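You operate a simulated robot arm through the tools that you are given. There is no shell and no other tool. Be economical: measure what you need, move in short steps, check, and stop when the job is done.

You are at the controls of a simulated robot arm. One attempt, no reset.

## Task
Brake the cart, then pin, clip and tighten the strap over the crate.
Fine: the winch window ends at TIGHT, the pointer in the green.

It is judged by the outcome, as a careful person would: the job done as asked, and still so three seconds after it is handed in. It fails if anything else is knocked over, pushed out of place, dropped, spilled or broken.

## Robot
A 7-joint arm with a two-finger parallel gripper on a trunk, on a base that drives. Base frame: it is fixed to the floor where the robot stands at the start and does not move with it; the origin is under the middle of the robot, x ahead of it, y to its left, z up; the surface under the hand at the start is at about z = 780. Readings come in mm, rad, newtons and seconds.
With the tool pointing down near the work surface it reaches from about 260 to 580 mm from the robot's upright axis, wherever it stands. Its first joint turns from -2.897 to 2.897 rad. Places, roughly: blue cart [700, -200, 600]; brake lever [400, 0, 800]; socket clip [600, 100, 800]; strap wheel [300, -300, 900]. Payload 3.4 kg.
The TCP is the grasp point between the finger pads, 30 mm short of the fingertips. In the tool frame z runs along the fingers and y along their closing line. Largest opening 94 mm; finger width 28, thickness 10; the body of the gripper, 50 by 96 mm, starts 55 mm behind the TCP.
Orientation is that of the tool frame in the base frame, as [roll, pitch, yaw] about the fixed x, y, z axes, in that order (R = Rz(yaw) Ry(pitch) Rx(roll)). With the fingers straight down and closing along the base's y, the tool's x points along the base's -x, its y along +y and its z along -z.

## Interface
- The arm moves only by the tool move_arm. Its argument "steps" is a list of rows, each an object (a shift or turn left out is 0, a gripper value left out holds the last) with "offset": the shift along the tool's x, y, z in units of 40 mm (1.0 is 40 mm), a list of three; "delta_rot": the turn, a rotation vector about the tool's x, y, z in units of 6 degrees (1.0 is 6 degrees), a list of three. In form: [{"offset": [tx, ty, tz], "delta_rot": [rx, ry, rz]}, ...]. A call has 1 to 10 rows; each row shifts and turns the commanded pose from where the row before left it, along the tool's axes as they then stand. "grip" is the closure, from 0 (fully open) to 1 (shut), set as the call begins (left out, the last holds). A call with a number of a shift or a turn outside -1 to 1 is refused whole. Each row takes 0.2 s and may step no farther than 50 mm and 0.15 rad from the row before; otherwise, or with a gripper value out of range, the whole call is refused. Where a pose cannot be reached the arm comes as near as it can. A force on the tool above 90 N (or 10 N above the force at the start of the call, whichever is more), or a blocked arm, ends the call early, and 0.2 s more pass. The fingers move at their own pace (about 72 mm/s each) and stop on an object; they squeeze with about 37 N. The grip force told is the motor's: it shows also when the fingers shut on nothing. Time passes only in rows, and 0.2 s behind the last, so rows that do not move let the fingers close. It gives the time, the measured TCP pose, the force on the tool (base axes), the opening and the grip force at its end, in the units of the frame above (readings bear some noise), with the torque about the TCP (base axes, N m) and any sound that the robot's microphone picked up.
- Cameras (640 x 400 px; columns grow to the right, rows downward): "scene" is now at [5.4, 118.2, 1567]; the picture's right is [-0.47, -0.88, 0.00], its down [-0.72, 0.38, -0.58] and it looks along [0.51, -0.28, -0.81] (base axes); focal length 264 px, centre (320, 200). "wrist" rides on the gripper at [76, 14, -102] in the tool frame; the picture's right is [-0.18, 0.98, 0.00], its down [-0.75, -0.14, -0.64] and it looks along [-0.63, -0.12, 0.77] (tool axes); focal length 243 px, centre (320, 200). There is no depth. A picture from a camera that has moved, and an enlarged one, comes with that camera's place and axes in the base frame and with its lens. The place of the scene camera against the robot may be out by one fixed shift of up to 12 mm in any direction.
- camera(camera): a new picture of that camera. It takes no simulated time.
- slide_trunk(by): slides the trunk up (or, below 0, down) by that many mm; the arm and the scene camera ride with it, the base frame stays. It gives what a move gives, with no picture.
- base_move(legs): drives the robot by 1 to 6 legs, each [ahead, left, turn to the left] in mm, mm and rad, along the robot's own axes; the way and the turn of a leg run together, so that a leg with both is an arc; at most 1500 mm and 3.142 rad a leg. The arm and the cameras ride along, it lands a little off, and it stops where it bumps. It gives what a move gives.
- aim_head(pan, tilt): turns the head with the scene camera to pan (to the left, within 2.705 rad either way) and tilt (down, from -0.506 to 1.204), counted from straight ahead of the robot. It gives what a move gives.
- close_up(camera, box): a new picture of the part [left, top, right, bottom] of that camera's present view, enlarged. It takes no simulated time.
- close_job(): hands the job in; it is judged then, once.

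Go step by step. Nothing tells you exact positions but the pictures and the camera data: compare them with the known pose of the tool, close in by small moves and look again before you grip or let go. The budget is 120 turns and 82 pictures, counting those below and the enlarged ones. Unless the task says otherwise, let go and move clear before handing in, and close with one line.

The tools are called after "Request:" as a command line: name --argument value ..., lists and objects as JSON in quotes. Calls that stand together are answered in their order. move_arm: Moves the arm, as the interface text tells. Its arguments: {"type":"object","properties":{"steps":{"type":"array"},"grip":{"type":"number"}},"required":["steps"]} The other tools are called the same way: slide_trunk (by) slides the trunk up or down; base_move (legs) drives the base; aim_head (pan, tilt) turns the head that bears the scene camera; camera (camera) takes a picture; close_up (camera, box) takes an enlarged picture of a part of a camera's view; close_job () hands the job in.

At the start:

```text
clock: 0.0
ee_pos: [376.3, -104.8, 1166.2]
tcp_rot: [-3.14, 0.0, -3.141]
ft_force: [0.7, 0.3, -0.4]
ft_torque: [0.02, 0.0, 0.0]
gripper_width: 94.3
grasp_force: 0.1
trunk travel left (down, up): [-250.0, 136.0]
robot x, y, heading: [-0.8, -1.2, -0.0]
head pan, tilt: [-0.492, 0.949]
```

scene: 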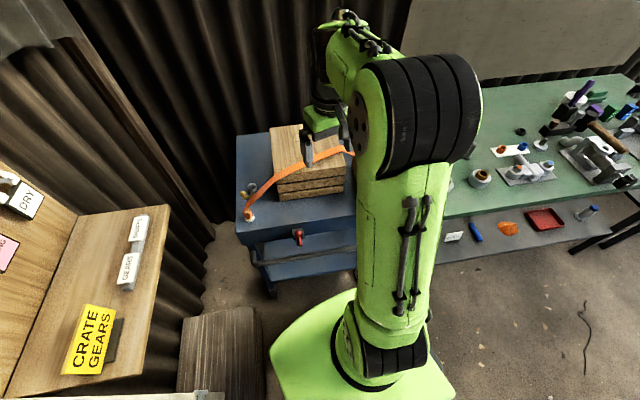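
wrist: 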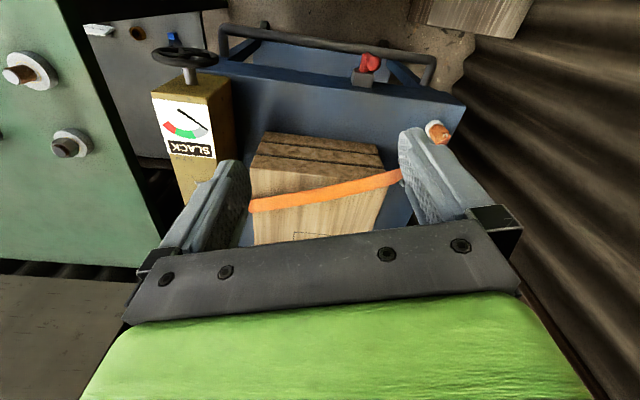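

I see the blue cart with the crate, the orange strap lying over it, a red lever at the cart's near side, and a winch post with a dial reading SLACK. First I take closer looks.

Request:
close_up --camera "scene" --box '[220, 110, 380, 310]'

Request:
close_up --camera "wrist" --box '[80, 0, 480, 250]'

```text
2.00 times, centred on (300, 210) of scene
camera zoom: at [5.4, 118.2, 1567.0], right [-0.47, -0.88, 0.0], down [-0.72, 0.38, -0.58], along [0.51, -0.28, -0.81], focal length 528 px, centre (360, 180)
```

zoom: 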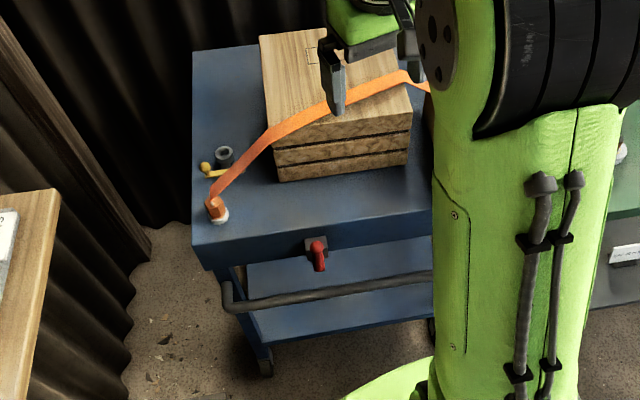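

```text
1.60 times, centred on (280, 125) of wrist
camera zoom: at [300.2, -90.3, 1267.8], right [0.18, 0.98, 0.0], down [0.75, -0.14, 0.64], along [0.63, -0.12, -0.77], focal length 388 px, centre (384, 320)
```

zoom: 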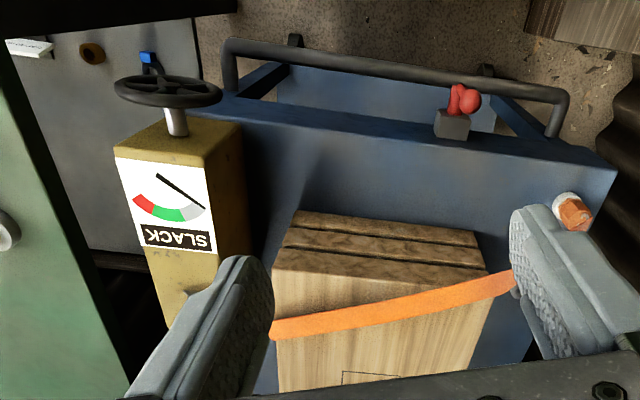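

The socket, the yellow pin and the orange strap end sit by the cart's left side. I zoom in on these, the lever and the dial.

Request:
close_up --camera "scene" --box '[230, 170, 286, 230]'

Request:
close_up --camera "wrist" --box '[320, 30, 480, 130]'

Request:
close_up --camera "wrist" --box '[100, 10, 280, 180]'

```text
6.67 times, centred on (258, 200) of scene
camera zoom: at [5.4, 118.2, 1567.0], right [-0.47, -0.88, 0.0], down [-0.72, 0.38, -0.58], along [0.51, -0.28, -0.81], focal length 1759 px, centre (733, 200)
```

zoom: 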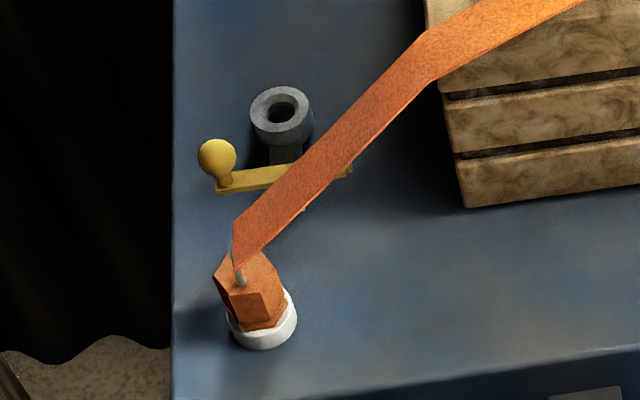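

```text
4.00 times, centred on (400, 80) of wrist
camera zoom: at [300.2, -90.3, 1267.8], right [0.18, 0.98, 0.0], down [0.75, -0.14, 0.64], along [0.63, -0.12, -0.77], focal length 970 px, centre (0, 680)
```

zoom: 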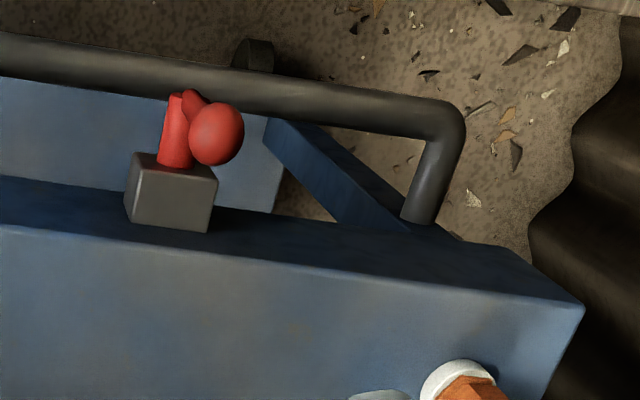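

```text
2.35 times, centred on (190, 95) of wrist
camera zoom: at [300.2, -90.3, 1267.8], right [0.18, 0.98, 0.0], down [0.75, -0.14, 0.64], along [0.63, -0.12, -0.77], focal length 571 px, centre (626, 447)
```

zoom: 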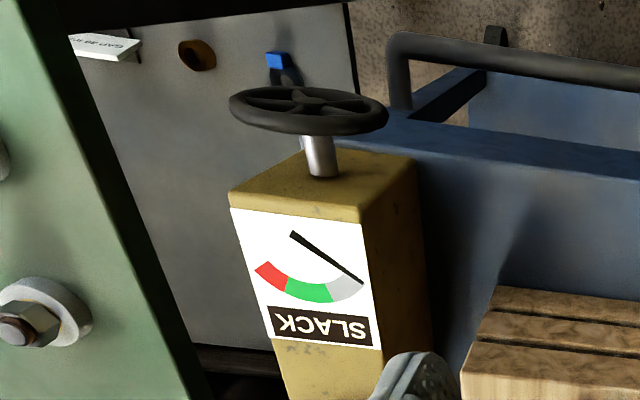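

Brake lever first; I look at it from the scene camera at higher zoom and triangulate.

Request:
close_up --camera "scene" --box '[268, 215, 332, 255]'

```text
10.00 times, centred on (300, 235) of scene
camera zoom: at [5.4, 118.2, 1567.0], right [-0.47, -0.88, 0.0], down [-0.72, 0.38, -0.58], along [0.51, -0.28, -0.81], focal length 2638 px, centre (520, -150)
```

zoom: 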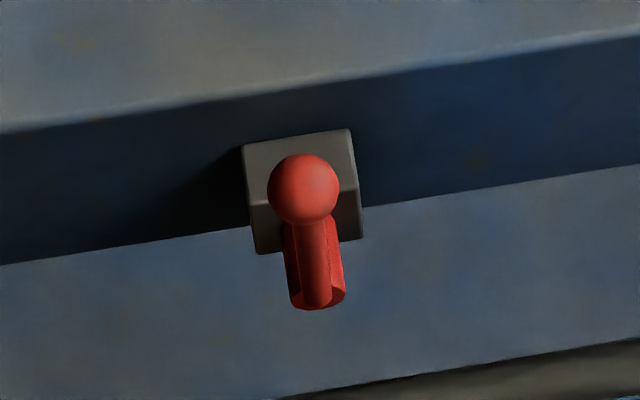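

Request:
move_arm --steps '[{"offset": [0.2, 0.36, 0.9]}, {"offset": [0.2, 0.36, 0.9]}, {"offset": [0.2, 0.36, 0.9]}, {"offset": [0.2, 0.36, 0.9]}, {"offset": [0.2, 0.36, 0.9]}, {"offset": [0.2, 0.36, 0.9]}]'

Request:
camera --camera "wrist"

Request:
camera --camera "scene"

```text
clock: 1.4
ee_pos: [327.7, -18.4, 948.1]
tcp_rot: [-3.14, 0.0, 3.141]
ft_force: [-0.4, 1.0, -0.4]
ft_torque: [-0.01, 0.02, 0.02]
gripper_width: 93.6
grasp_force: 0.1
trunk travel left (down, up): [-250.0, 136.0]
robot x, y, heading: [0.5, 0.1, -0.0]
head pan, tilt: [-0.492, 0.949]
```

```text
73 pictures are left
camera wrist: at [252.1, -3.7, 1050.7], right [0.18, 0.98, 0.0], down [0.75, -0.14, 0.64], along [0.63, -0.12, -0.77], focal length 243 px, centre (320, 200)
```

wrist: 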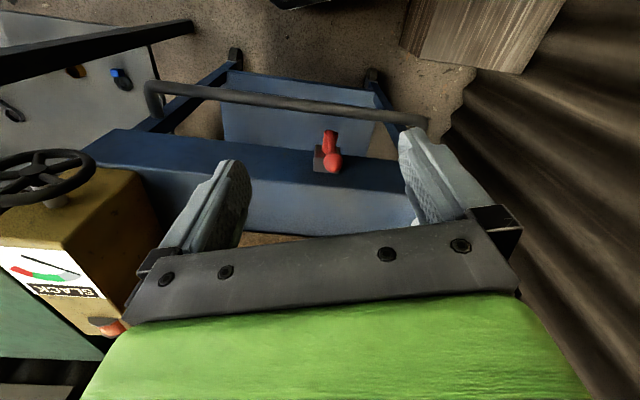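

```text
72 pictures are left
camera scene: at [6.2, 118.6, 1566.9], right [-0.47, -0.88, 0.0], down [-0.72, 0.38, -0.58], along [0.51, -0.28, -0.81], focal length 264 px, centre (320, 200)
```

scene: 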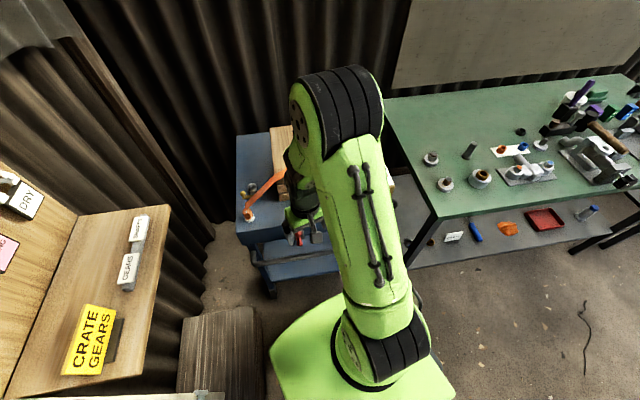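

Request:
close_up --camera "wrist" --box '[292, 110, 372, 190]'

```text
5.00 times, centred on (332, 150) of wrist
camera zoom: at [252.1, -3.7, 1050.7], right [0.18, 0.98, 0.0], down [0.75, -0.14, 0.64], along [0.63, -0.12, -0.77], focal length 1213 px, centre (260, 450)
```

zoom: 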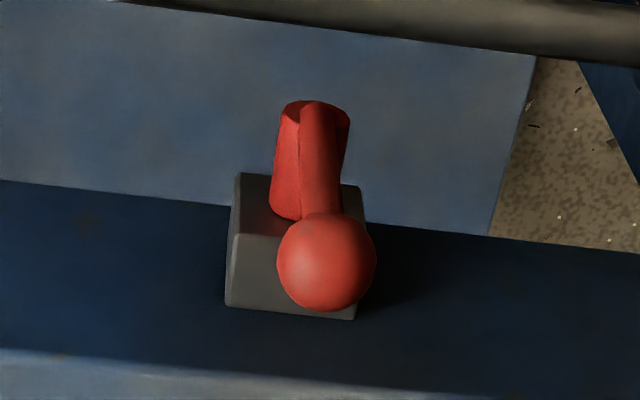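

The ball knob triangulates to [403, -17, 800], with the lever upright on an axle along x about 80 mm below. I come down around the ball.

Request:
move_arm --steps '[{"offset": [-0.63, 0, 0.3]}, {"offset": [-0.63, 0, 0.7]}, {"offset": [-0.63, 0.03, 0.9]}, {"offset": [0, 0, 0.8]}, {"offset": [0, 0, 0.6]}, {"offset": [0, 0, 0]}]'

Request:
camera --camera "wrist"

Request:
close_up --camera "scene" --box '[240, 190, 360, 290]'

```text
clock: 2.8
ee_pos: [403.9, -15.5, 816.5]
tcp_rot: [-3.141, -0.001, -3.141]
ft_force: [-0.4, -0.5, -0.3]
ft_torque: [0.03, 0.0, 0.0]
gripper_width: 94.0
grasp_force: 0.1
trunk travel left (down, up): [-250.0, 136.0]
robot x, y, heading: [-1.5, -0.9, 0.004]
head pan, tilt: [-0.492, 0.949]
```

```text
70 pictures are left
camera wrist: at [327.7, -2.7, 919.5], right [0.18, 0.98, 0.0], down [0.75, -0.14, 0.64], along [0.63, -0.12, -0.77], focal length 243 px, centre (320, 200)
```

wrist: 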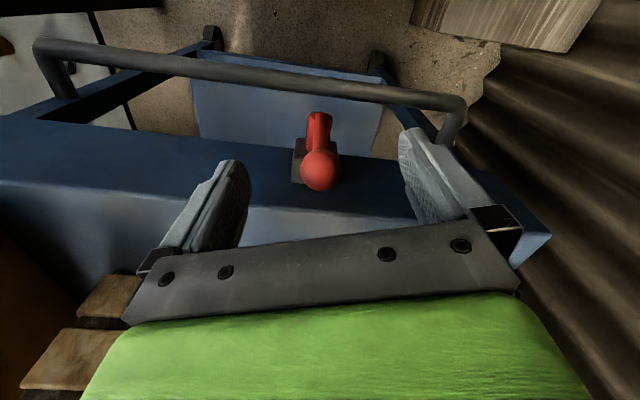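

```text
4.00 times, centred on (300, 240) of scene
camera zoom: at [4.9, 118.2, 1567.0], right [-0.47, -0.88, 0.0], down [-0.72, 0.38, -0.58], along [0.51, -0.28, -0.81], focal length 1055 px, centre (400, 40)
```

zoom: 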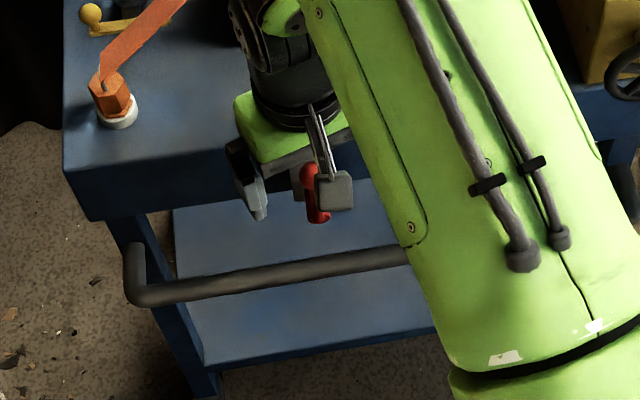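

Request:
move_arm --steps '[{"offset": [0, 0, 0.1]}, {}, {}, {}]' --grip 1

Request:
camera --camera "wrist"

```text
clock: 3.8
ee_pos: [404.3, -14.9, 813.2]
tcp_rot: [-3.141, 0.001, -3.14]
ft_force: [-0.3, 1.7, 0.5]
ft_torque: [0.13, -0.16, 0.03]
gripper_width: 23.5
grasp_force: 45.0
trunk travel left (down, up): [-250.0, 136.0]
robot x, y, heading: [1.8, 1.9, 0.0]
head pan, tilt: [-0.492, 0.949]
```

```text
68 pictures are left
camera wrist: at [328.0, -2.2, 915.7], right [0.18, 0.98, 0.0], down [0.75, -0.14, 0.64], along [0.63, -0.12, -0.77], focal length 243 px, centre (320, 200)
```

wrist: 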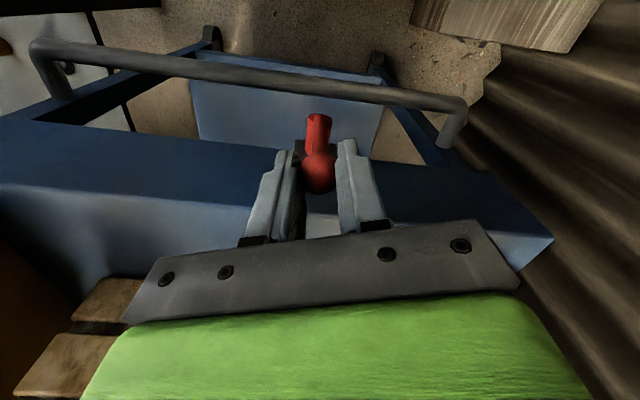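

Request:
move_arm --steps '[{"offset": [0, 0.2, 0]}, {"offset": [0, 0.2, 0]}]'

```text
clock: 4.4
ee_pos: [401.9, -13.9, 813.2]
tcp_rot: [-3.124, -0.002, 3.128]
ft_force: [-7.0, -40.3, -3.2]
ft_torque: [-0.29, -1.13, 0.02]
gripper_width: 23.3
grasp_force: 44.5
trunk travel left (down, up): [-250.0, 136.0]
robot x, y, heading: [0.9, -1.5, 0.0]
head pan, tilt: [-0.492, 0.949]
```

Toward +y it resists, so I try the other way.

Request:
move_arm --steps '[{"offset": [0, -0.4, 0]}, {"offset": [0, -0.2, 0]}, {"offset": [0, -0.2, 0]}]'

```text
clock: 5.2
ee_pos: [400.9, -26.8, 813.9]
tcp_rot: [3.135, -0.005, -3.136]
ft_force: [-12.3, 15.8, -6.4]
ft_torque: [0.38, -0.8, 0.07]
gripper_width: 23.6
grasp_force: 45.3
trunk travel left (down, up): [-250.0, 136.0]
robot x, y, heading: [1.8, 3.9, 0.002]
head pan, tilt: [-0.492, 0.949]
```

It yields toward -y, so I follow the arc with a matching wrist roll.

Request:
move_arm --steps '[{"offset": [0, -0.15, 0.01], "delta_rot": [-1, 0, 0]}, {"offset": [0, -0.24, 0.015], "delta_rot": [-1, 0, 0]}, {"offset": [0, -0.24, 0.015], "delta_rot": [-1, 0, 0]}, {"offset": [0, -0.24, 0.015], "delta_rot": [-1, 0, 0]}]'

Request:
camera --camera "wrist"

Request:
camera --camera "scene"

```text
clock: 6.2
ee_pos: [397.9, -63.3, 805.9]
tcp_rot: [2.721, -0.009, -3.139]
ft_force: [-24.6, 18.9, -13.9]
ft_torque: [0.25, 0.07, 0.06]
gripper_width: 23.9
grasp_force: 44.7
trunk travel left (down, up): [-250.0, 136.0]
robot x, y, heading: [1.6, 1.6, -0.0]
head pan, tilt: [-0.492, 0.949]
```

```text
67 pictures are left
camera wrist: at [324.0, -93.1, 905.2], right [0.19, 0.9, 0.4], down [0.76, -0.39, 0.52], along [0.62, 0.21, -0.75], focal length 243 px, centre (320, 200)
```

wrist: 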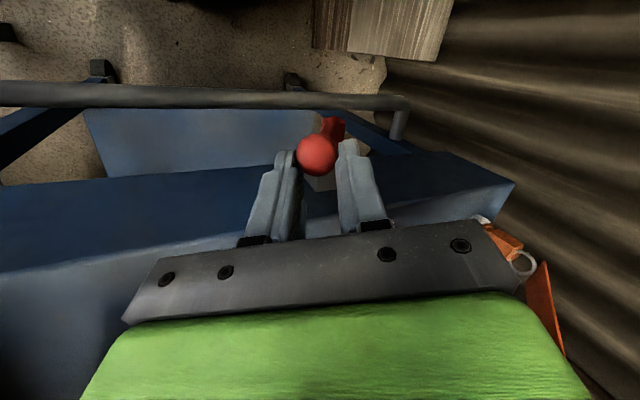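

```text
66 pictures are left
camera scene: at [2.5, 120.4, 1566.8], right [-0.47, -0.88, 0.0], down [-0.72, 0.38, -0.58], along [0.51, -0.28, -0.81], focal length 264 px, centre (320, 200)
```

scene: 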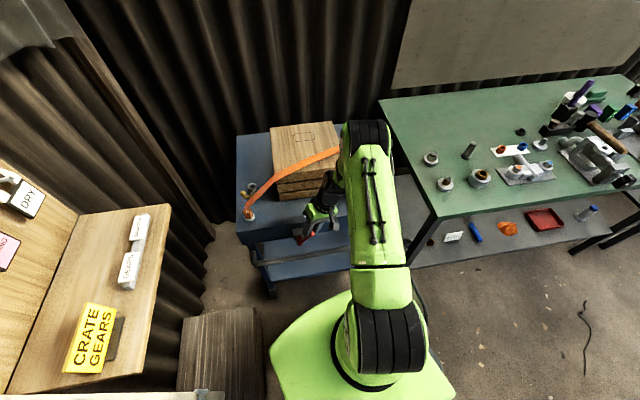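

The ball slid to the fingertips: the lever is shorter than I took it to be and may already be turned about 90°. I open and back off to look.

Request:
move_arm --steps '[{}, {"offset": [0, 0, 0]}, {"offset": [0, 0, -0.8]}, {"offset": [0, 0, -0.8]}]' --grip 0

Request:
close_up --camera "wrist" --box '[230, 80, 410, 200]'

Request:
close_up --camera "scene" --box '[268, 215, 332, 255]'

```text
clock: 7.2
ee_pos: [404.3, -92.4, 863.6]
tcp_rot: [2.724, -0.002, -3.14]
ft_force: [-0.3, 0.1, -0.2]
ft_torque: [0.0, -0.01, -0.02]
gripper_width: 93.9
grasp_force: 0.1
trunk travel left (down, up): [-250.0, 136.0]
robot x, y, heading: [-1.0, -2.8, -0.003]
head pan, tilt: [-0.492, 0.949]
```

```text
3.33 times, centred on (320, 140) of wrist
camera zoom: at [327.8, -122.3, 963.0], right [0.18, 0.9, 0.4], down [0.75, -0.39, 0.53], along [0.63, 0.2, -0.75], focal length 809 px, centre (320, 400)
```

zoom: 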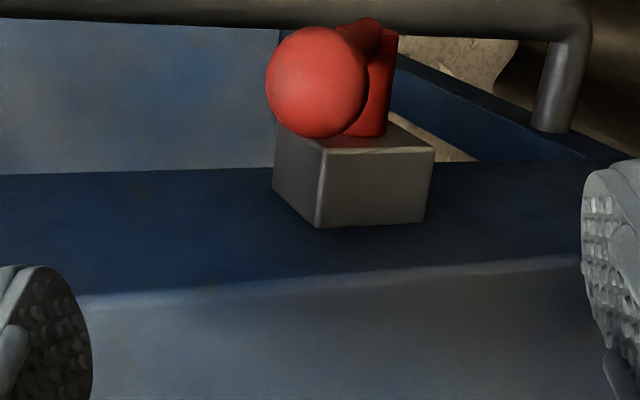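

```text
10.00 times, centred on (300, 235) of scene
camera zoom: at [5.0, 118.1, 1567.0], right [-0.47, -0.88, 0.0], down [-0.72, 0.38, -0.58], along [0.51, -0.28, -0.81], focal length 2638 px, centre (520, -150)
```

zoom: 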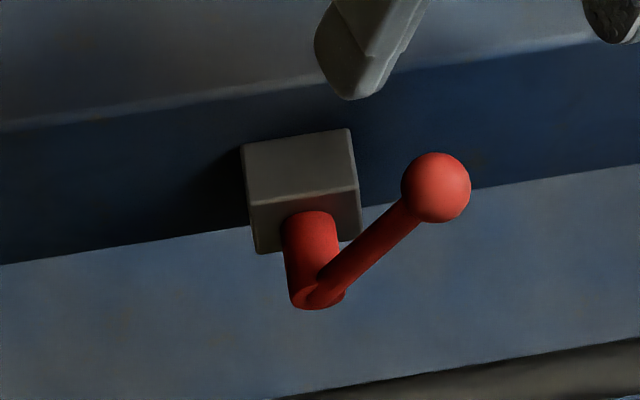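

The lever has turned roughly 50° toward -y; ball now about [388, -59, 788]. I straighten the hand, shut the fingers and press the ball down from above.

Request:
move_arm --steps '[{"delta_rot": [1, 0, 0]}, {"delta_rot": [1, 0, 0]}, {"delta_rot": [1, 0, 0]}, {"delta_rot": [1, 0, 0]}, {"offset": [0.45, 0.8, 0]}, {"offset": [0, 0, 0.7]}, {}]' --grip 1

Request:
close_up --camera "wrist" --box '[230, 80, 410, 200]'

```text
clock: 8.8
ee_pos: [383.9, -60.4, 835.4]
tcp_rot: [-3.14, 0.0, -3.14]
ft_force: [-0.3, 0.3, -0.4]
ft_torque: [-0.01, 0.0, -0.01]
gripper_width: 0.1
grasp_force: 32.8
trunk travel left (down, up): [-250.0, 136.0]
robot x, y, heading: [0.4, 3.2, -0.002]
head pan, tilt: [-0.492, 0.949]
```

```text
3.33 times, centred on (320, 140) of wrist
camera zoom: at [308.9, -46.9, 938.2], right [0.18, 0.98, 0.0], down [0.75, -0.14, 0.64], along [0.63, -0.12, -0.77], focal length 809 px, centre (320, 400)
```

zoom: 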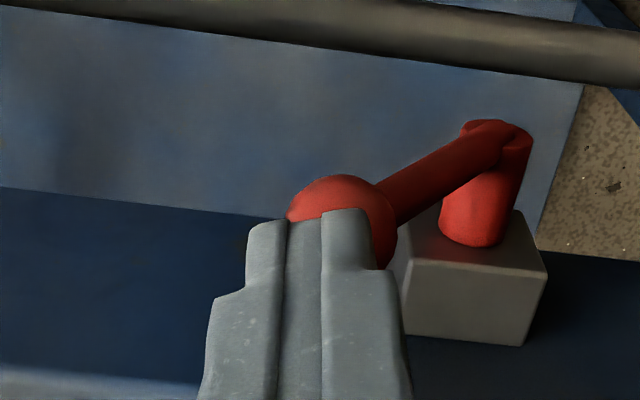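

Request:
move_arm --steps '[{"offset": [0, 0, 0.2]}, {"offset": [0, -0.05, 0.2]}, {"offset": [0, -0.05, 0.2]}, {"offset": [0, 0, 0.2]}, {"offset": [0, 0, 0.2]}]'

Request:
close_up --camera "wrist" --box '[230, 80, 410, 200]'

Request:
close_up --camera "scene" --box '[268, 215, 332, 255]'

```text
clock: 10.0
ee_pos: [387.6, -58.9, 794.8]
tcp_rot: [3.134, 0.003, -3.133]
ft_force: [5.7, 9.1, -3.2]
ft_torque: [0.29, -0.2, 0.03]
gripper_width: 0.0
grasp_force: 33.1
trunk travel left (down, up): [-250.0, 136.0]
robot x, y, heading: [1.5, 0.6, 0.002]
head pan, tilt: [-0.492, 0.949]
```

```text
3.33 times, centred on (320, 140) of wrist
camera zoom: at [311.0, -46.9, 897.5], right [0.18, 0.98, 0.01], down [0.75, -0.14, 0.64], along [0.64, -0.11, -0.77], focal length 809 px, centre (320, 400)
```

zoom: 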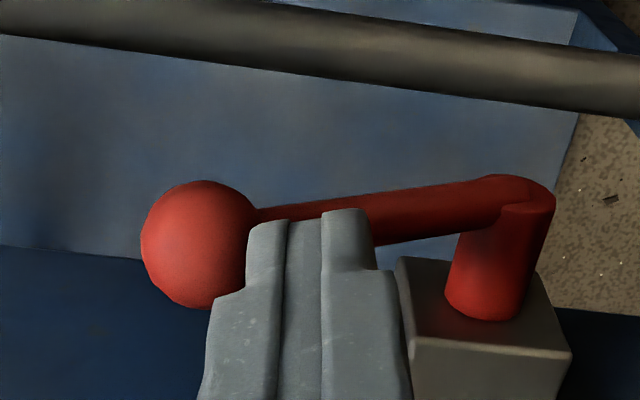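

```text
10.00 times, centred on (300, 235) of scene
camera zoom: at [5.4, 118.6, 1566.8], right [-0.47, -0.88, 0.0], down [-0.72, 0.38, -0.58], along [0.51, -0.27, -0.81], focal length 2638 px, centre (520, -150)
```

zoom: 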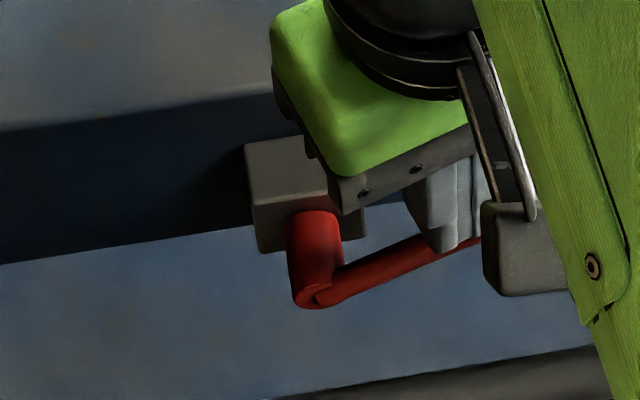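

Request:
move_arm --steps '[{"offset": [0, 0, 0.12]}, {"offset": [0, 0, 0.12]}, {}]'

```text
clock: 10.8
ee_pos: [384.8, -63.0, 785.4]
tcp_rot: [-3.139, -0.001, 3.141]
ft_force: [1.9, 5.8, 0.4]
ft_torque: [0.21, -0.06, -0.02]
gripper_width: 0.1
grasp_force: 33.0
trunk travel left (down, up): [-250.0, 136.0]
robot x, y, heading: [3.9, -1.2, -0.003]
head pan, tilt: [-0.492, 0.949]
```

Request:
close_up --camera "wrist" --box '[230, 80, 410, 200]'

Request:
close_up --camera "scene" --box '[268, 215, 332, 255]'

```text
3.33 times, centred on (320, 140) of wrist
camera zoom: at [309.8, -50.4, 888.5], right [0.18, 0.98, 0.0], down [0.75, -0.14, 0.64], along [0.63, -0.12, -0.77], focal length 809 px, centre (320, 400)
```

zoom: 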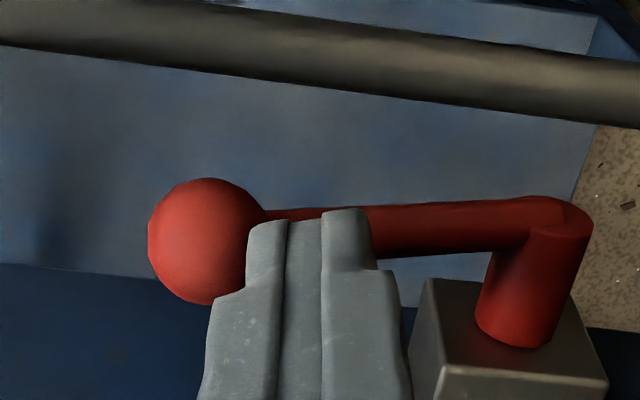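

```text
10.00 times, centred on (300, 235) of scene
camera zoom: at [5.6, 119.0, 1566.9], right [-0.47, -0.88, 0.0], down [-0.72, 0.38, -0.58], along [0.51, -0.28, -0.81], focal length 2638 px, centre (520, -150)
```

zoom: 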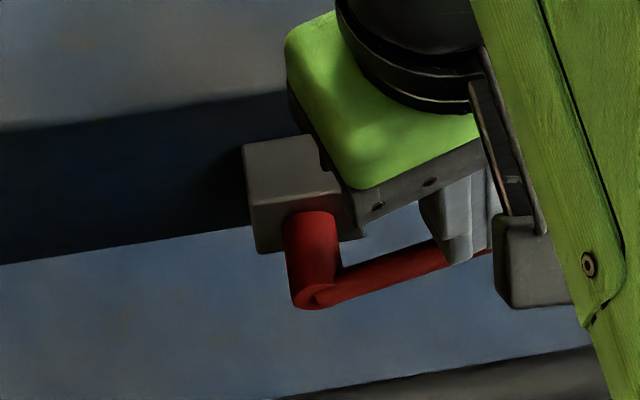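

Request:
move_arm --steps '[{"offset": [0, 0, 0.15]}, {"offset": [0, 0, 0.15]}, {"offset": [0, 0, 0.15]}, {}]'

Request:
close_up --camera "scene" --box '[268, 215, 332, 255]'

```text
clock: 11.8
ee_pos: [384.1, -63.4, 767.7]
tcp_rot: [-3.141, 0.001, -3.141]
ft_force: [0.5, 0.9, -0.2]
ft_torque: [-0.02, 0.02, 0.0]
gripper_width: 0.1
grasp_force: 33.0
trunk travel left (down, up): [-250.0, 136.0]
robot x, y, heading: [0.3, -0.6, -0.0]
head pan, tilt: [-0.492, 0.949]
```

```text
10.00 times, centred on (300, 235) of scene
camera zoom: at [5.4, 118.4, 1566.9], right [-0.47, -0.88, 0.0], down [-0.72, 0.38, -0.58], along [0.51, -0.28, -0.81], focal length 2638 px, centre (520, -150)
```

zoom: 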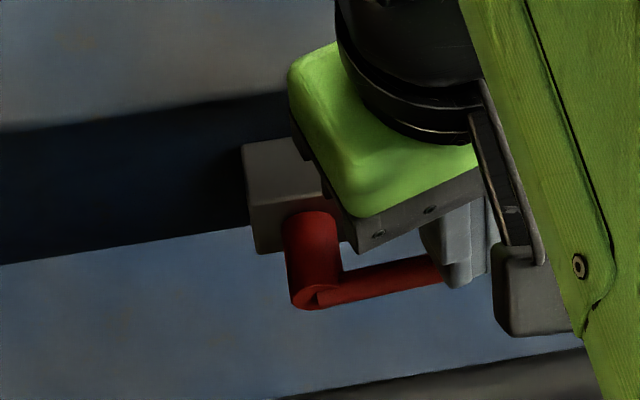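

Request:
move_arm --steps '[{"offset": [0, 0, -0.9]}, {"offset": [0, 0, -0.9]}, {"offset": [0, 0, -0.9]}, {"offset": [0, 0, -0.9]}]'

Request:
close_up --camera "scene" --box '[268, 215, 332, 255]'

Request:
close_up --camera "wrist" --box '[230, 50, 410, 170]'

```text
clock: 12.8
ee_pos: [385.3, -65.8, 913.5]
tcp_rot: [3.141, 0.0, 3.141]
ft_force: [0.6, 0.4, 0.1]
ft_torque: [0.0, -0.01, 0.0]
gripper_width: 0.0
grasp_force: 33.5
trunk travel left (down, up): [-250.0, 136.0]
robot x, y, heading: [-0.8, -5.1, 0.001]
head pan, tilt: [-0.492, 0.949]
```

```text
10.00 times, centred on (300, 235) of scene
camera zoom: at [4.5, 118.3, 1567.0], right [-0.47, -0.88, 0.0], down [-0.72, 0.38, -0.58], along [0.51, -0.28, -0.81], focal length 2638 px, centre (520, -150)
```

zoom: 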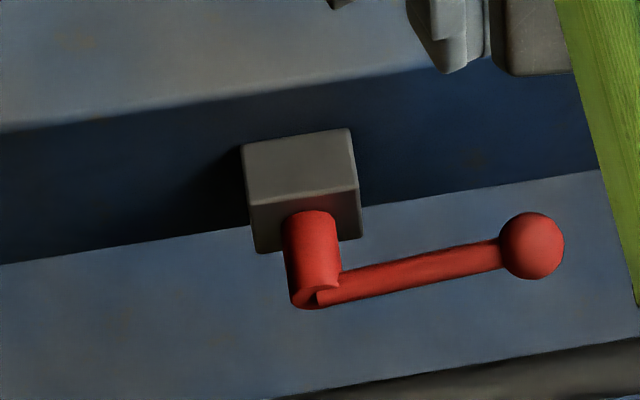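

```text
3.33 times, centred on (320, 110) of wrist
camera zoom: at [308.9, -50.7, 1015.6], right [0.18, 0.98, 0.0], down [0.75, -0.14, 0.64], along [0.63, -0.12, -0.77], focal length 809 px, centre (320, 500)
```

zoom: 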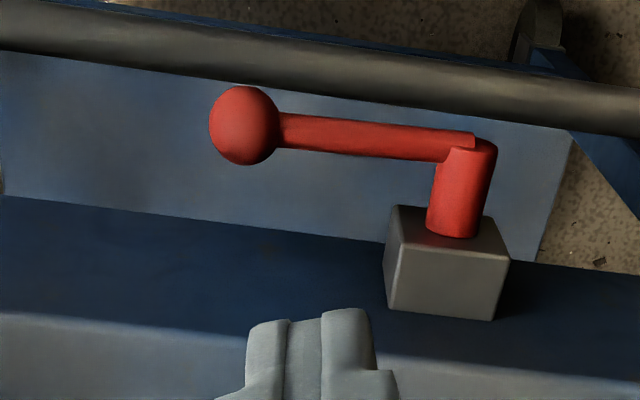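

The lever now lies about level, 90° from upright. I press on the ball itself to see whether it's at its stop.

Request:
move_arm --steps '[{"offset": [0.25, -0.5, 0.5]}, {"offset": [0, 0, 0.9]}, {"offset": [0, 0, 0.9]}, {"offset": [0, 0, 0.6]}, {"offset": [0, 0, 0.2]}, {"offset": [0, 0, 0.2]}, {"offset": [0, 0, 0.2]}]'

Request:
close_up --camera "wrist" --box '[230, 80, 410, 200]'

```text
clock: 14.4
ee_pos: [374.8, -84.6, 772.6]
tcp_rot: [-3.141, 0.0, -3.141]
ft_force: [-1.0, -2.3, 3.7]
ft_torque: [-0.07, 0.03, -0.02]
gripper_width: 0.3
grasp_force: 32.8
trunk travel left (down, up): [-250.0, 136.0]
robot x, y, heading: [-2.0, -1.7, 0.002]
head pan, tilt: [-0.492, 0.949]
```

```text
3.33 times, centred on (320, 140) of wrist
camera zoom: at [299.4, -71.3, 874.8], right [0.18, 0.98, 0.0], down [0.75, -0.14, 0.64], along [0.63, -0.12, -0.77], focal length 809 px, centre (320, 400)
```

zoom: 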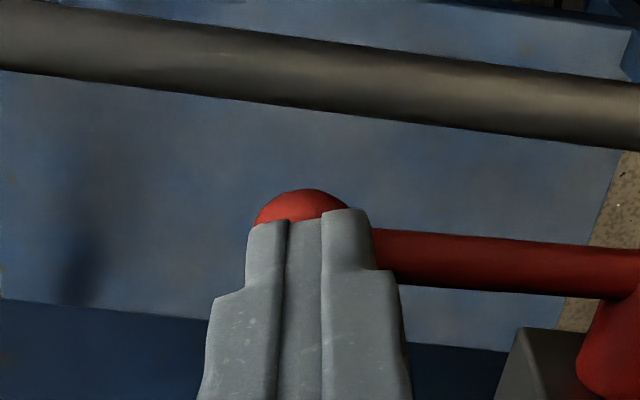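

Request:
move_arm --steps '[{"offset": [0, 0, 0.12]}, {"offset": [0, 0, 0.12]}, {"offset": [0, 0, 0.12]}]'

Request:
close_up --camera "wrist" --box '[230, 80, 410, 200]'

```text
clock: 15.2
ee_pos: [374.7, -85.3, 765.7]
tcp_rot: [-3.137, 0.011, -3.141]
ft_force: [-17.5, 3.8, 56.7]
ft_torque: [-0.1, 0.36, 0.09]
gripper_width: 0.0
grasp_force: 33.3
trunk travel left (down, up): [-250.0, 136.0]
robot x, y, heading: [-3.0, 2.4, 0.001]
head pan, tilt: [-0.492, 0.949]
stopped in row 3: the force on the tool passed its limit at 101 N (the readings are from after the stop); the commanded pose is now the measured one
```

```text
3.33 times, centred on (320, 140) of wrist
camera zoom: at [298.3, -70.9, 868.2], right [0.18, 0.98, 0.0], down [0.75, -0.14, 0.65], along [0.64, -0.12, -0.76], focal length 809 px, centre (320, 400)
```

zoom: 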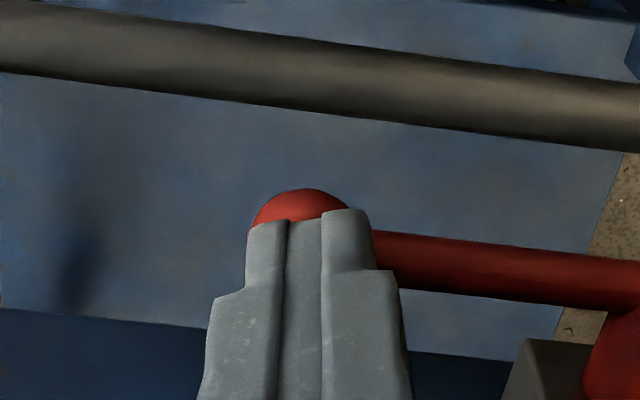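

The lever is hard against its stop, so the brake is set. Next I rise and move over to look at the strap's end, the socket and the yellow clip.

Request:
move_arm --steps '[{"offset": [0, 0, -1]}, {"offset": [0, 0, -1]}, {"offset": [0, 0, -1]}, {"offset": [0, 0, -1]}, {"offset": [0, 0, -1]}, {"offset": [-0.4, 0.9, 0]}, {"offset": [-0.4, 0.9, 0]}, {"offset": [-0.4, 0.9, 0]}, {"offset": [-0.4, 0.9, 0]}, {}]' --grip 0

Request:
camera --camera "wrist"

Request:
close_up --camera "scene" --box '[230, 160, 310, 260]'

```text
clock: 17.4
ee_pos: [442.1, 59.3, 962.2]
tcp_rot: [-3.139, 0.008, 3.141]
ft_force: [-0.3, -0.2, -0.1]
ft_torque: [0.02, 0.0, 0.03]
gripper_width: 94.0
grasp_force: 0.0
trunk travel left (down, up): [-250.0, 136.0]
robot x, y, heading: [-1.6, -0.4, -0.001]
head pan, tilt: [-0.492, 0.949]
```

```text
53 pictures are left
camera wrist: at [365.6, 73.3, 1064.4], right [0.18, 0.98, 0.0], down [0.75, -0.14, 0.65], along [0.64, -0.12, -0.76], focal length 243 px, centre (320, 200)
```

wrist: 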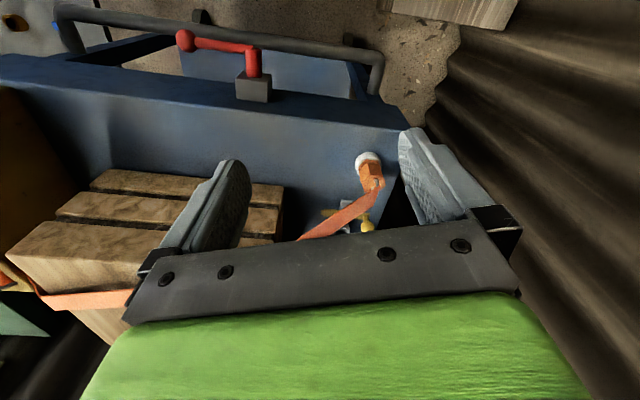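

```text
4.00 times, centred on (270, 210) of scene
camera zoom: at [5.0, 117.4, 1567.1], right [-0.47, -0.88, 0.0], down [-0.72, 0.39, -0.58], along [0.51, -0.27, -0.81], focal length 1055 px, centre (520, 160)
```

zoom: 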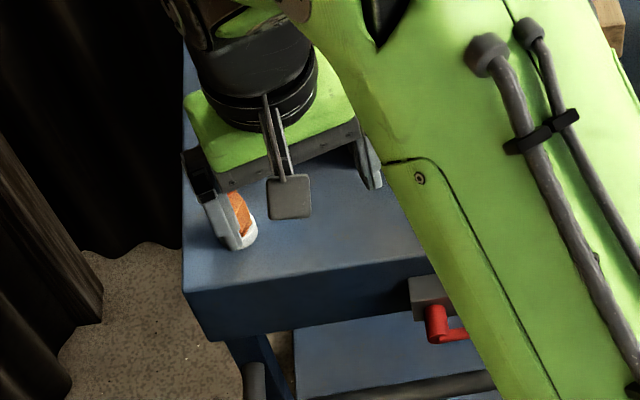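

Request:
close_up --camera "wrist" --box '[280, 130, 420, 240]'

```text
3.64 times, centred on (350, 185) of wrist
camera zoom: at [365.6, 73.3, 1064.4], right [0.18, 0.98, 0.0], down [0.75, -0.14, 0.65], along [0.64, -0.12, -0.76], focal length 882 px, centre (211, 254)
```

zoom: 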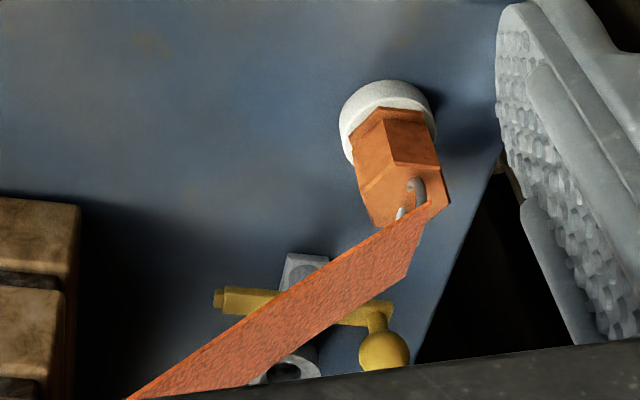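

The plug stands in a white cup; the socket beyond it is outside reach from here, so I'll need to drive nearer. I check the clearance between base and cart.

Request:
aim_head --pan -0.2 --tilt 1.2

Request:
camera --camera "scene"

```text
clock: 18.2
ee_pos: [441.7, 60.1, 961.6]
tcp_rot: [-3.139, 0.011, 3.139]
ft_force: [-0.5, -0.3, 0.0]
ft_torque: [0.01, -0.01, -0.02]
gripper_width: 94.0
grasp_force: 0.0
trunk travel left (down, up): [-250.0, 136.0]
robot x, y, heading: [1.9, -1.8, 0.003]
head pan, tilt: [-0.201, 1.201]
```

```text
50 pictures are left
camera scene: at [-3.9, 141.2, 1550.9], right [-0.2, -0.98, 0.0], down [-0.91, 0.19, -0.36], along [0.36, -0.07, -0.93], focal length 264 px, centre (320, 200)
```

scene: 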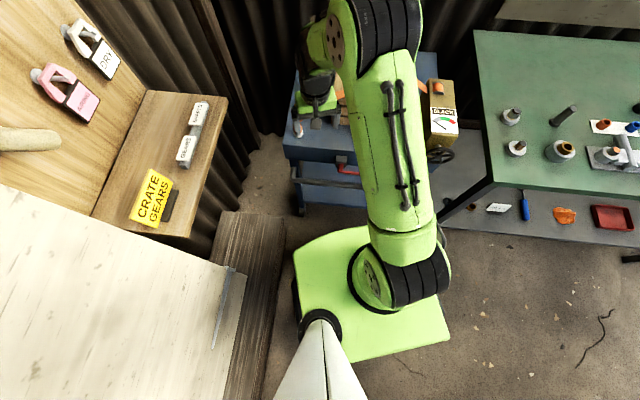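

About 100 mm of free room lies ahead of the base. I lift the hand a little and drive 90 mm ahead.

Request:
move_arm --steps '[{"offset": [0.5, 0.5, -0.8]}, {"offset": [0.5, 0.3, -0.8]}]'

Request:
base_move --legs '[[90, 0, 0]]'

Request:
aim_head --pan -0.15 --tilt 0.95

Request:
camera --camera "scene"

Request:
camera --camera "wrist"

```text
clock: 18.8
ee_pos: [400.4, 92.6, 1025.3]
tcp_rot: [-3.136, 0.01, -3.141]
ft_force: [0.3, -0.3, -0.3]
ft_torque: [0.01, 0.0, -0.01]
gripper_width: 94.0
grasp_force: 0.0
trunk travel left (down, up): [-250.0, 136.0]
robot x, y, heading: [-1.2, 2.6, -0.003]
head pan, tilt: [-0.201, 1.201]
```

```text
clock: 19.9
ee_pos: [492.1, 92.2, 1025.5]
tcp_rot: [-3.138, 0.009, 3.141]
ft_force: [0.2, -0.4, 0.2]
ft_torque: [0.02, 0.0, 0.02]
gripper_width: 94.0
grasp_force: 0.1
trunk travel left (down, up): [-250.0, 136.0]
robot x, y, heading: [85.1, -0.9, -0.003]
head pan, tilt: [-0.201, 1.201]
```

```text
clock: 20.7
ee_pos: [490.8, 91.5, 1026.6]
tcp_rot: [-3.14, 0.009, -3.141]
ft_force: [-0.4, 0.2, -0.4]
ft_torque: [-0.01, 0.01, 0.02]
gripper_width: 94.0
grasp_force: 0.0
trunk travel left (down, up): [-250.0, 136.0]
robot x, y, heading: [85.3, -1.9, 0.0]
head pan, tilt: [-0.15, 0.949]
```

```text
49 pictures are left
camera scene: at [102.5, 141.7, 1567.0], right [-0.15, -0.99, 0.0], down [-0.8, 0.12, -0.58], along [0.58, -0.09, -0.81], focal length 264 px, centre (320, 200)
```

scene: 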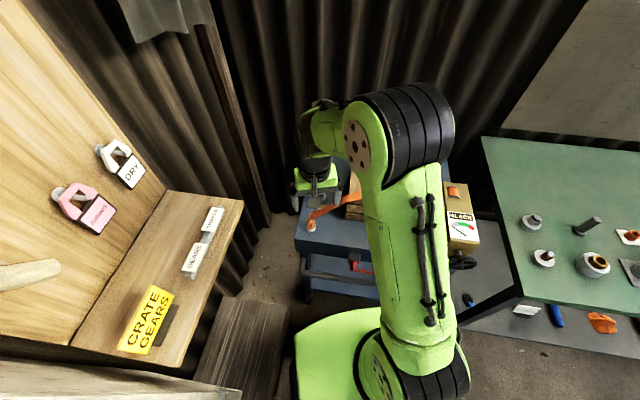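

```text
48 pictures are left
camera wrist: at [413.9, 106.0, 1127.7], right [0.18, 0.98, 0.0], down [0.75, -0.14, 0.65], along [0.64, -0.12, -0.76], focal length 243 px, centre (320, 200)
```

wrist: 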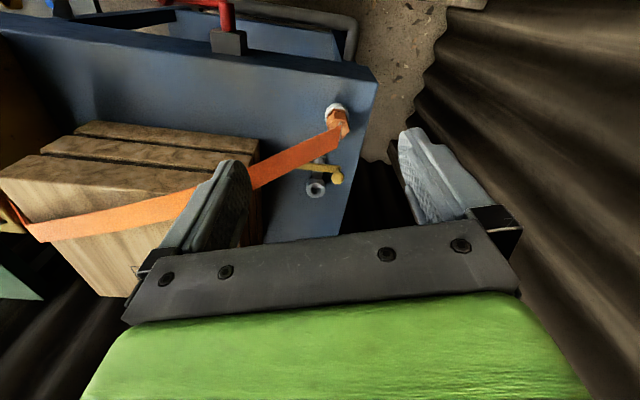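

Moved 85 mm with nothing touched. I enlarge both views of the plug and socket.

Request:
close_up --camera "wrist" --box '[280, 90, 380, 210]'

Request:
close_up --camera "scene" --box '[290, 160, 370, 240]'

```text
3.33 times, centred on (330, 150) of wrist
camera zoom: at [413.9, 106.0, 1127.7], right [0.18, 0.98, 0.0], down [0.75, -0.14, 0.65], along [0.64, -0.12, -0.76], focal length 809 px, centre (287, 367)
```

zoom: 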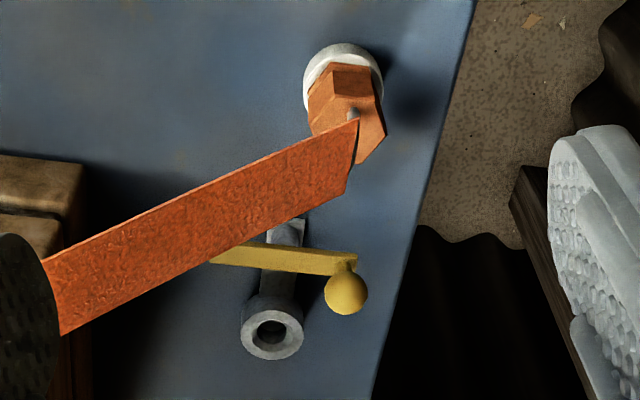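

```text
5.00 times, centred on (330, 200) of scene
camera zoom: at [102.5, 141.7, 1567.0], right [-0.15, -0.99, 0.0], down [-0.8, 0.12, -0.58], along [0.58, -0.09, -0.81], focal length 1319 px, centre (270, 200)
```

zoom: 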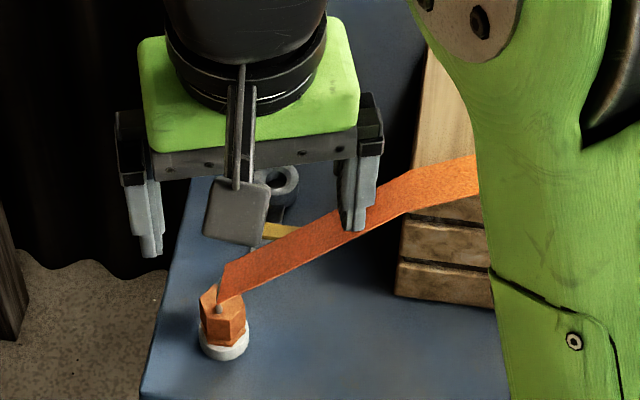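

Plug top is about [546, 104, 834], with flats near 46°; the strap leaves toward -y. I turn the hand -44° and come to stand above it.

Request:
move_arm --steps '[{"offset": [0, 0, 0.3], "delta_rot": [0, 0, 0.917]}, {"offset": [0, 0, 0.3], "delta_rot": [0, 0, 0.917]}, {"offset": [0, 0, 0.3], "delta_rot": [0, 0, 0.917]}, {"offset": [0, 0, 0.3], "delta_rot": [0, 0, 0.917]}, {"offset": [0, 0, 0.3], "delta_rot": [0, 0, 0.917]}, {"offset": [0, 0, 0.3], "delta_rot": [0, 0, 0.917]}, {"offset": [0, 0, 0.3], "delta_rot": [0, 0, 0.917]}, {"offset": [0, 0, 0.3], "delta_rot": [0, 0, 0.917]}, {"offset": [-0.38, 0.59, 0.2]}, {"offset": [-0.39, 0.59, 0.2]}]'

Request:
camera --camera "wrist"

Request:
close_up --camera "scene" --box '[270, 160, 390, 260]'

```text
clock: 22.9
ee_pos: [546.4, 103.8, 914.8]
tcp_rot: [3.139, 0.009, 2.375]
ft_force: [-0.7, 0.3, 0.7]
ft_torque: [0.02, 0.01, 0.02]
gripper_width: 94.2
grasp_force: 0.0
trunk travel left (down, up): [-250.0, 136.0]
robot x, y, heading: [89.5, 1.9, 0.0]
head pan, tilt: [-0.15, 0.949]
```

```text
45 pictures are left
camera wrist: at [501.9, 167.2, 1015.9], right [0.81, 0.58, 0.0], down [0.44, -0.62, 0.65], along [0.38, -0.53, -0.76], focal length 243 px, centre (320, 200)
```

wrist: 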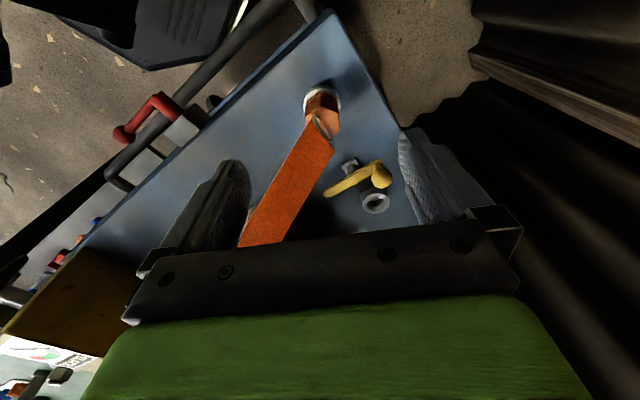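

```text
4.00 times, centred on (330, 210) of scene
camera zoom: at [103.7, 141.9, 1567.0], right [-0.15, -0.99, 0.0], down [-0.8, 0.12, -0.58], along [0.58, -0.09, -0.81], focal length 1055 px, centre (280, 160)
```

zoom: 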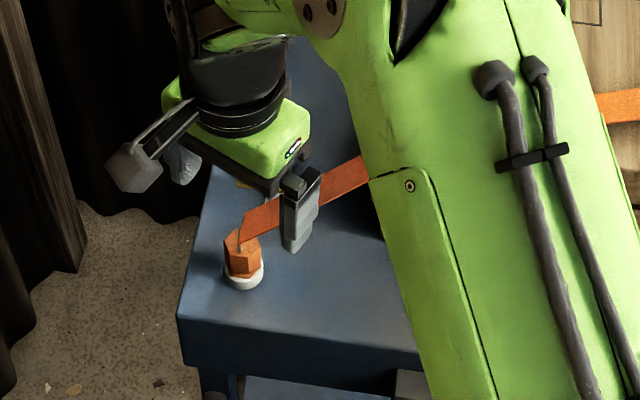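

Request:
close_up --camera "wrist" --box '[270, 70, 400, 230]'

```text
2.50 times, centred on (335, 150) of wrist
camera zoom: at [501.9, 167.2, 1015.9], right [0.81, 0.58, 0.0], down [0.44, -0.62, 0.65], along [0.38, -0.53, -0.76], focal length 606 px, centre (282, 325)
```

zoom: 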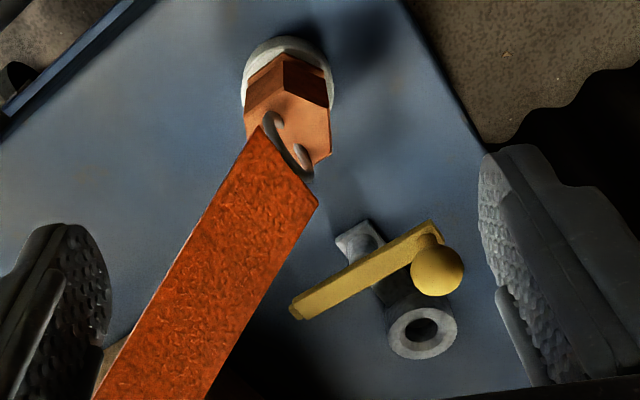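

The strap runs almost straight along -y, so a grip across the flats near -18° leaves it the freest. I turn the hand further at this height.

Request:
move_arm --steps '[{"delta_rot": [0, 0, 1]}, {"delta_rot": [0, 0, 1]}, {"delta_rot": [0, 0, 1]}, {"delta_rot": [0, 0, 1]}, {"delta_rot": [0, 0, 1]}, {"delta_rot": [0, 0, 1]}, {"delta_rot": [0, 0, 1]}, {"delta_rot": [0, 0, 1]}, {"delta_rot": [0, 0, 1]}, {"delta_rot": [0, 0, 1]}]'

Request:
close_up --camera "wrist" --box '[220, 60, 420, 220]'

```text
clock: 25.1
ee_pos: [547.1, 104.9, 913.8]
tcp_rot: [3.132, 0.002, 1.326]
ft_force: [-0.2, 0.1, -1.0]
ft_torque: [0.04, -0.05, 0.01]
gripper_width: 94.2
grasp_force: 0.0
trunk travel left (down, up): [-250.0, 136.0]
robot x, y, heading: [90.8, -2.1, -0.001]
head pan, tilt: [-0.15, 0.949]
```

```text
2.50 times, centred on (320, 140) of wrist
camera zoom: at [578.8, 174.3, 1016.7], right [0.91, -0.42, 0.01], down [-0.33, -0.69, 0.64], along [-0.26, -0.59, -0.77], focal length 606 px, centre (320, 350)
```

zoom: 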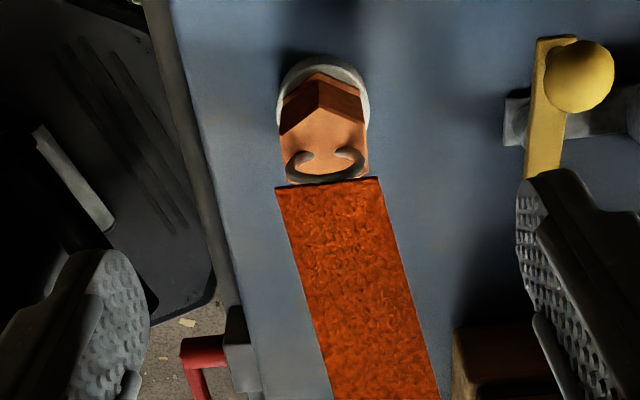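

The strap now passes cleanly between the fingers and the pads match the flats. I descend and grip.

Request:
move_arm --steps '[{"offset": [0.07, 0.06, 0.6]}, {"offset": [0, 0, 0.6]}, {"offset": [0, 0, 0.4]}, {"offset": [0, 0, 0.28]}, {}]'

Request:
camera --camera "wrist"

Request:
close_up --camera "scene" --box '[280, 180, 380, 260]'

```text
clock: 26.3
ee_pos: [549.5, 106.4, 839.4]
tcp_rot: [3.131, 0.002, 1.326]
ft_force: [0.9, 0.3, 0.4]
ft_torque: [-0.04, 0.0, 0.0]
gripper_width: 94.1
grasp_force: 0.1
trunk travel left (down, up): [-250.0, 136.0]
robot x, y, heading: [91.4, 1.9, 0.004]
head pan, tilt: [-0.15, 0.949]
```

```text
41 pictures are left
camera wrist: at [582.4, 176.3, 941.5], right [0.91, -0.42, 0.01], down [-0.32, -0.69, 0.64], along [-0.26, -0.59, -0.77], focal length 243 px, centre (320, 200)
```

wrist: 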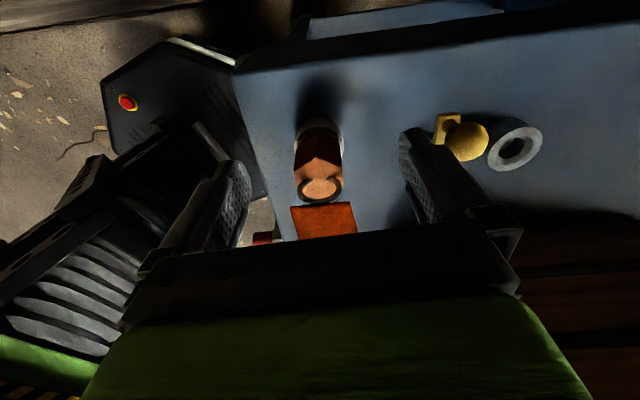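

```text
5.00 times, centred on (330, 220) of scene
camera zoom: at [102.9, 141.7, 1567.0], right [-0.15, -0.99, 0.0], down [-0.8, 0.12, -0.58], along [0.58, -0.09, -0.81], focal length 1319 px, centre (270, 100)
```

zoom: 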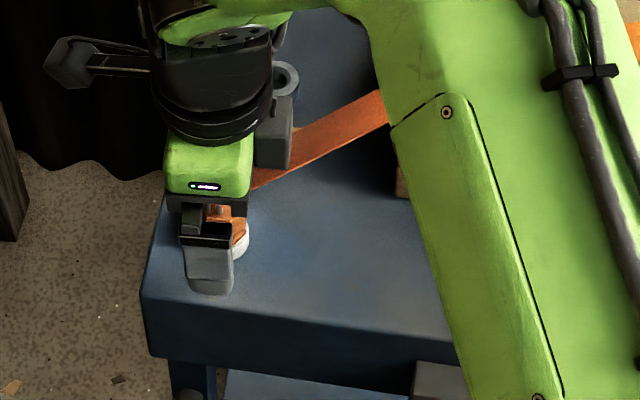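

Request:
move_arm --steps '[{"offset": [0, 0, 0.06]}, {}, {}, {}]' --grip 1

Request:
close_up --camera "wrist" --box '[220, 80, 420, 240]'

```text
clock: 27.3
ee_pos: [550.0, 105.6, 836.2]
tcp_rot: [3.131, 0.001, 1.327]
ft_force: [-0.6, 1.0, 2.8]
ft_torque: [0.02, 0.08, -0.03]
gripper_width: 29.7
grasp_force: 36.5
trunk travel left (down, up): [-250.0, 136.0]
robot x, y, heading: [87.5, 0.5, -0.004]
head pan, tilt: [-0.15, 0.949]
```

```text
2.50 times, centred on (320, 160) of wrist
camera zoom: at [582.2, 176.3, 939.5], right [0.91, -0.42, 0.01], down [-0.32, -0.69, 0.64], along [-0.26, -0.59, -0.77], focal length 606 px, centre (320, 300)
```

zoom: 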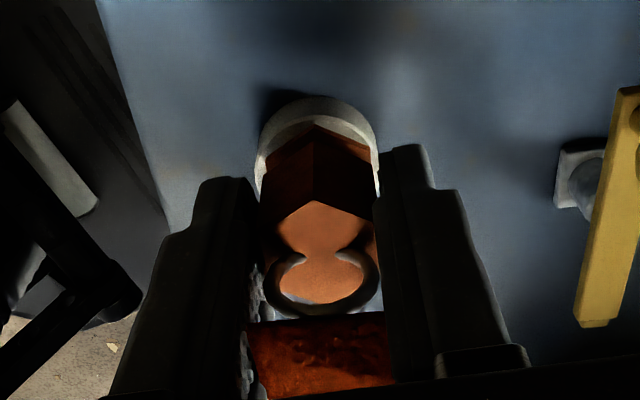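

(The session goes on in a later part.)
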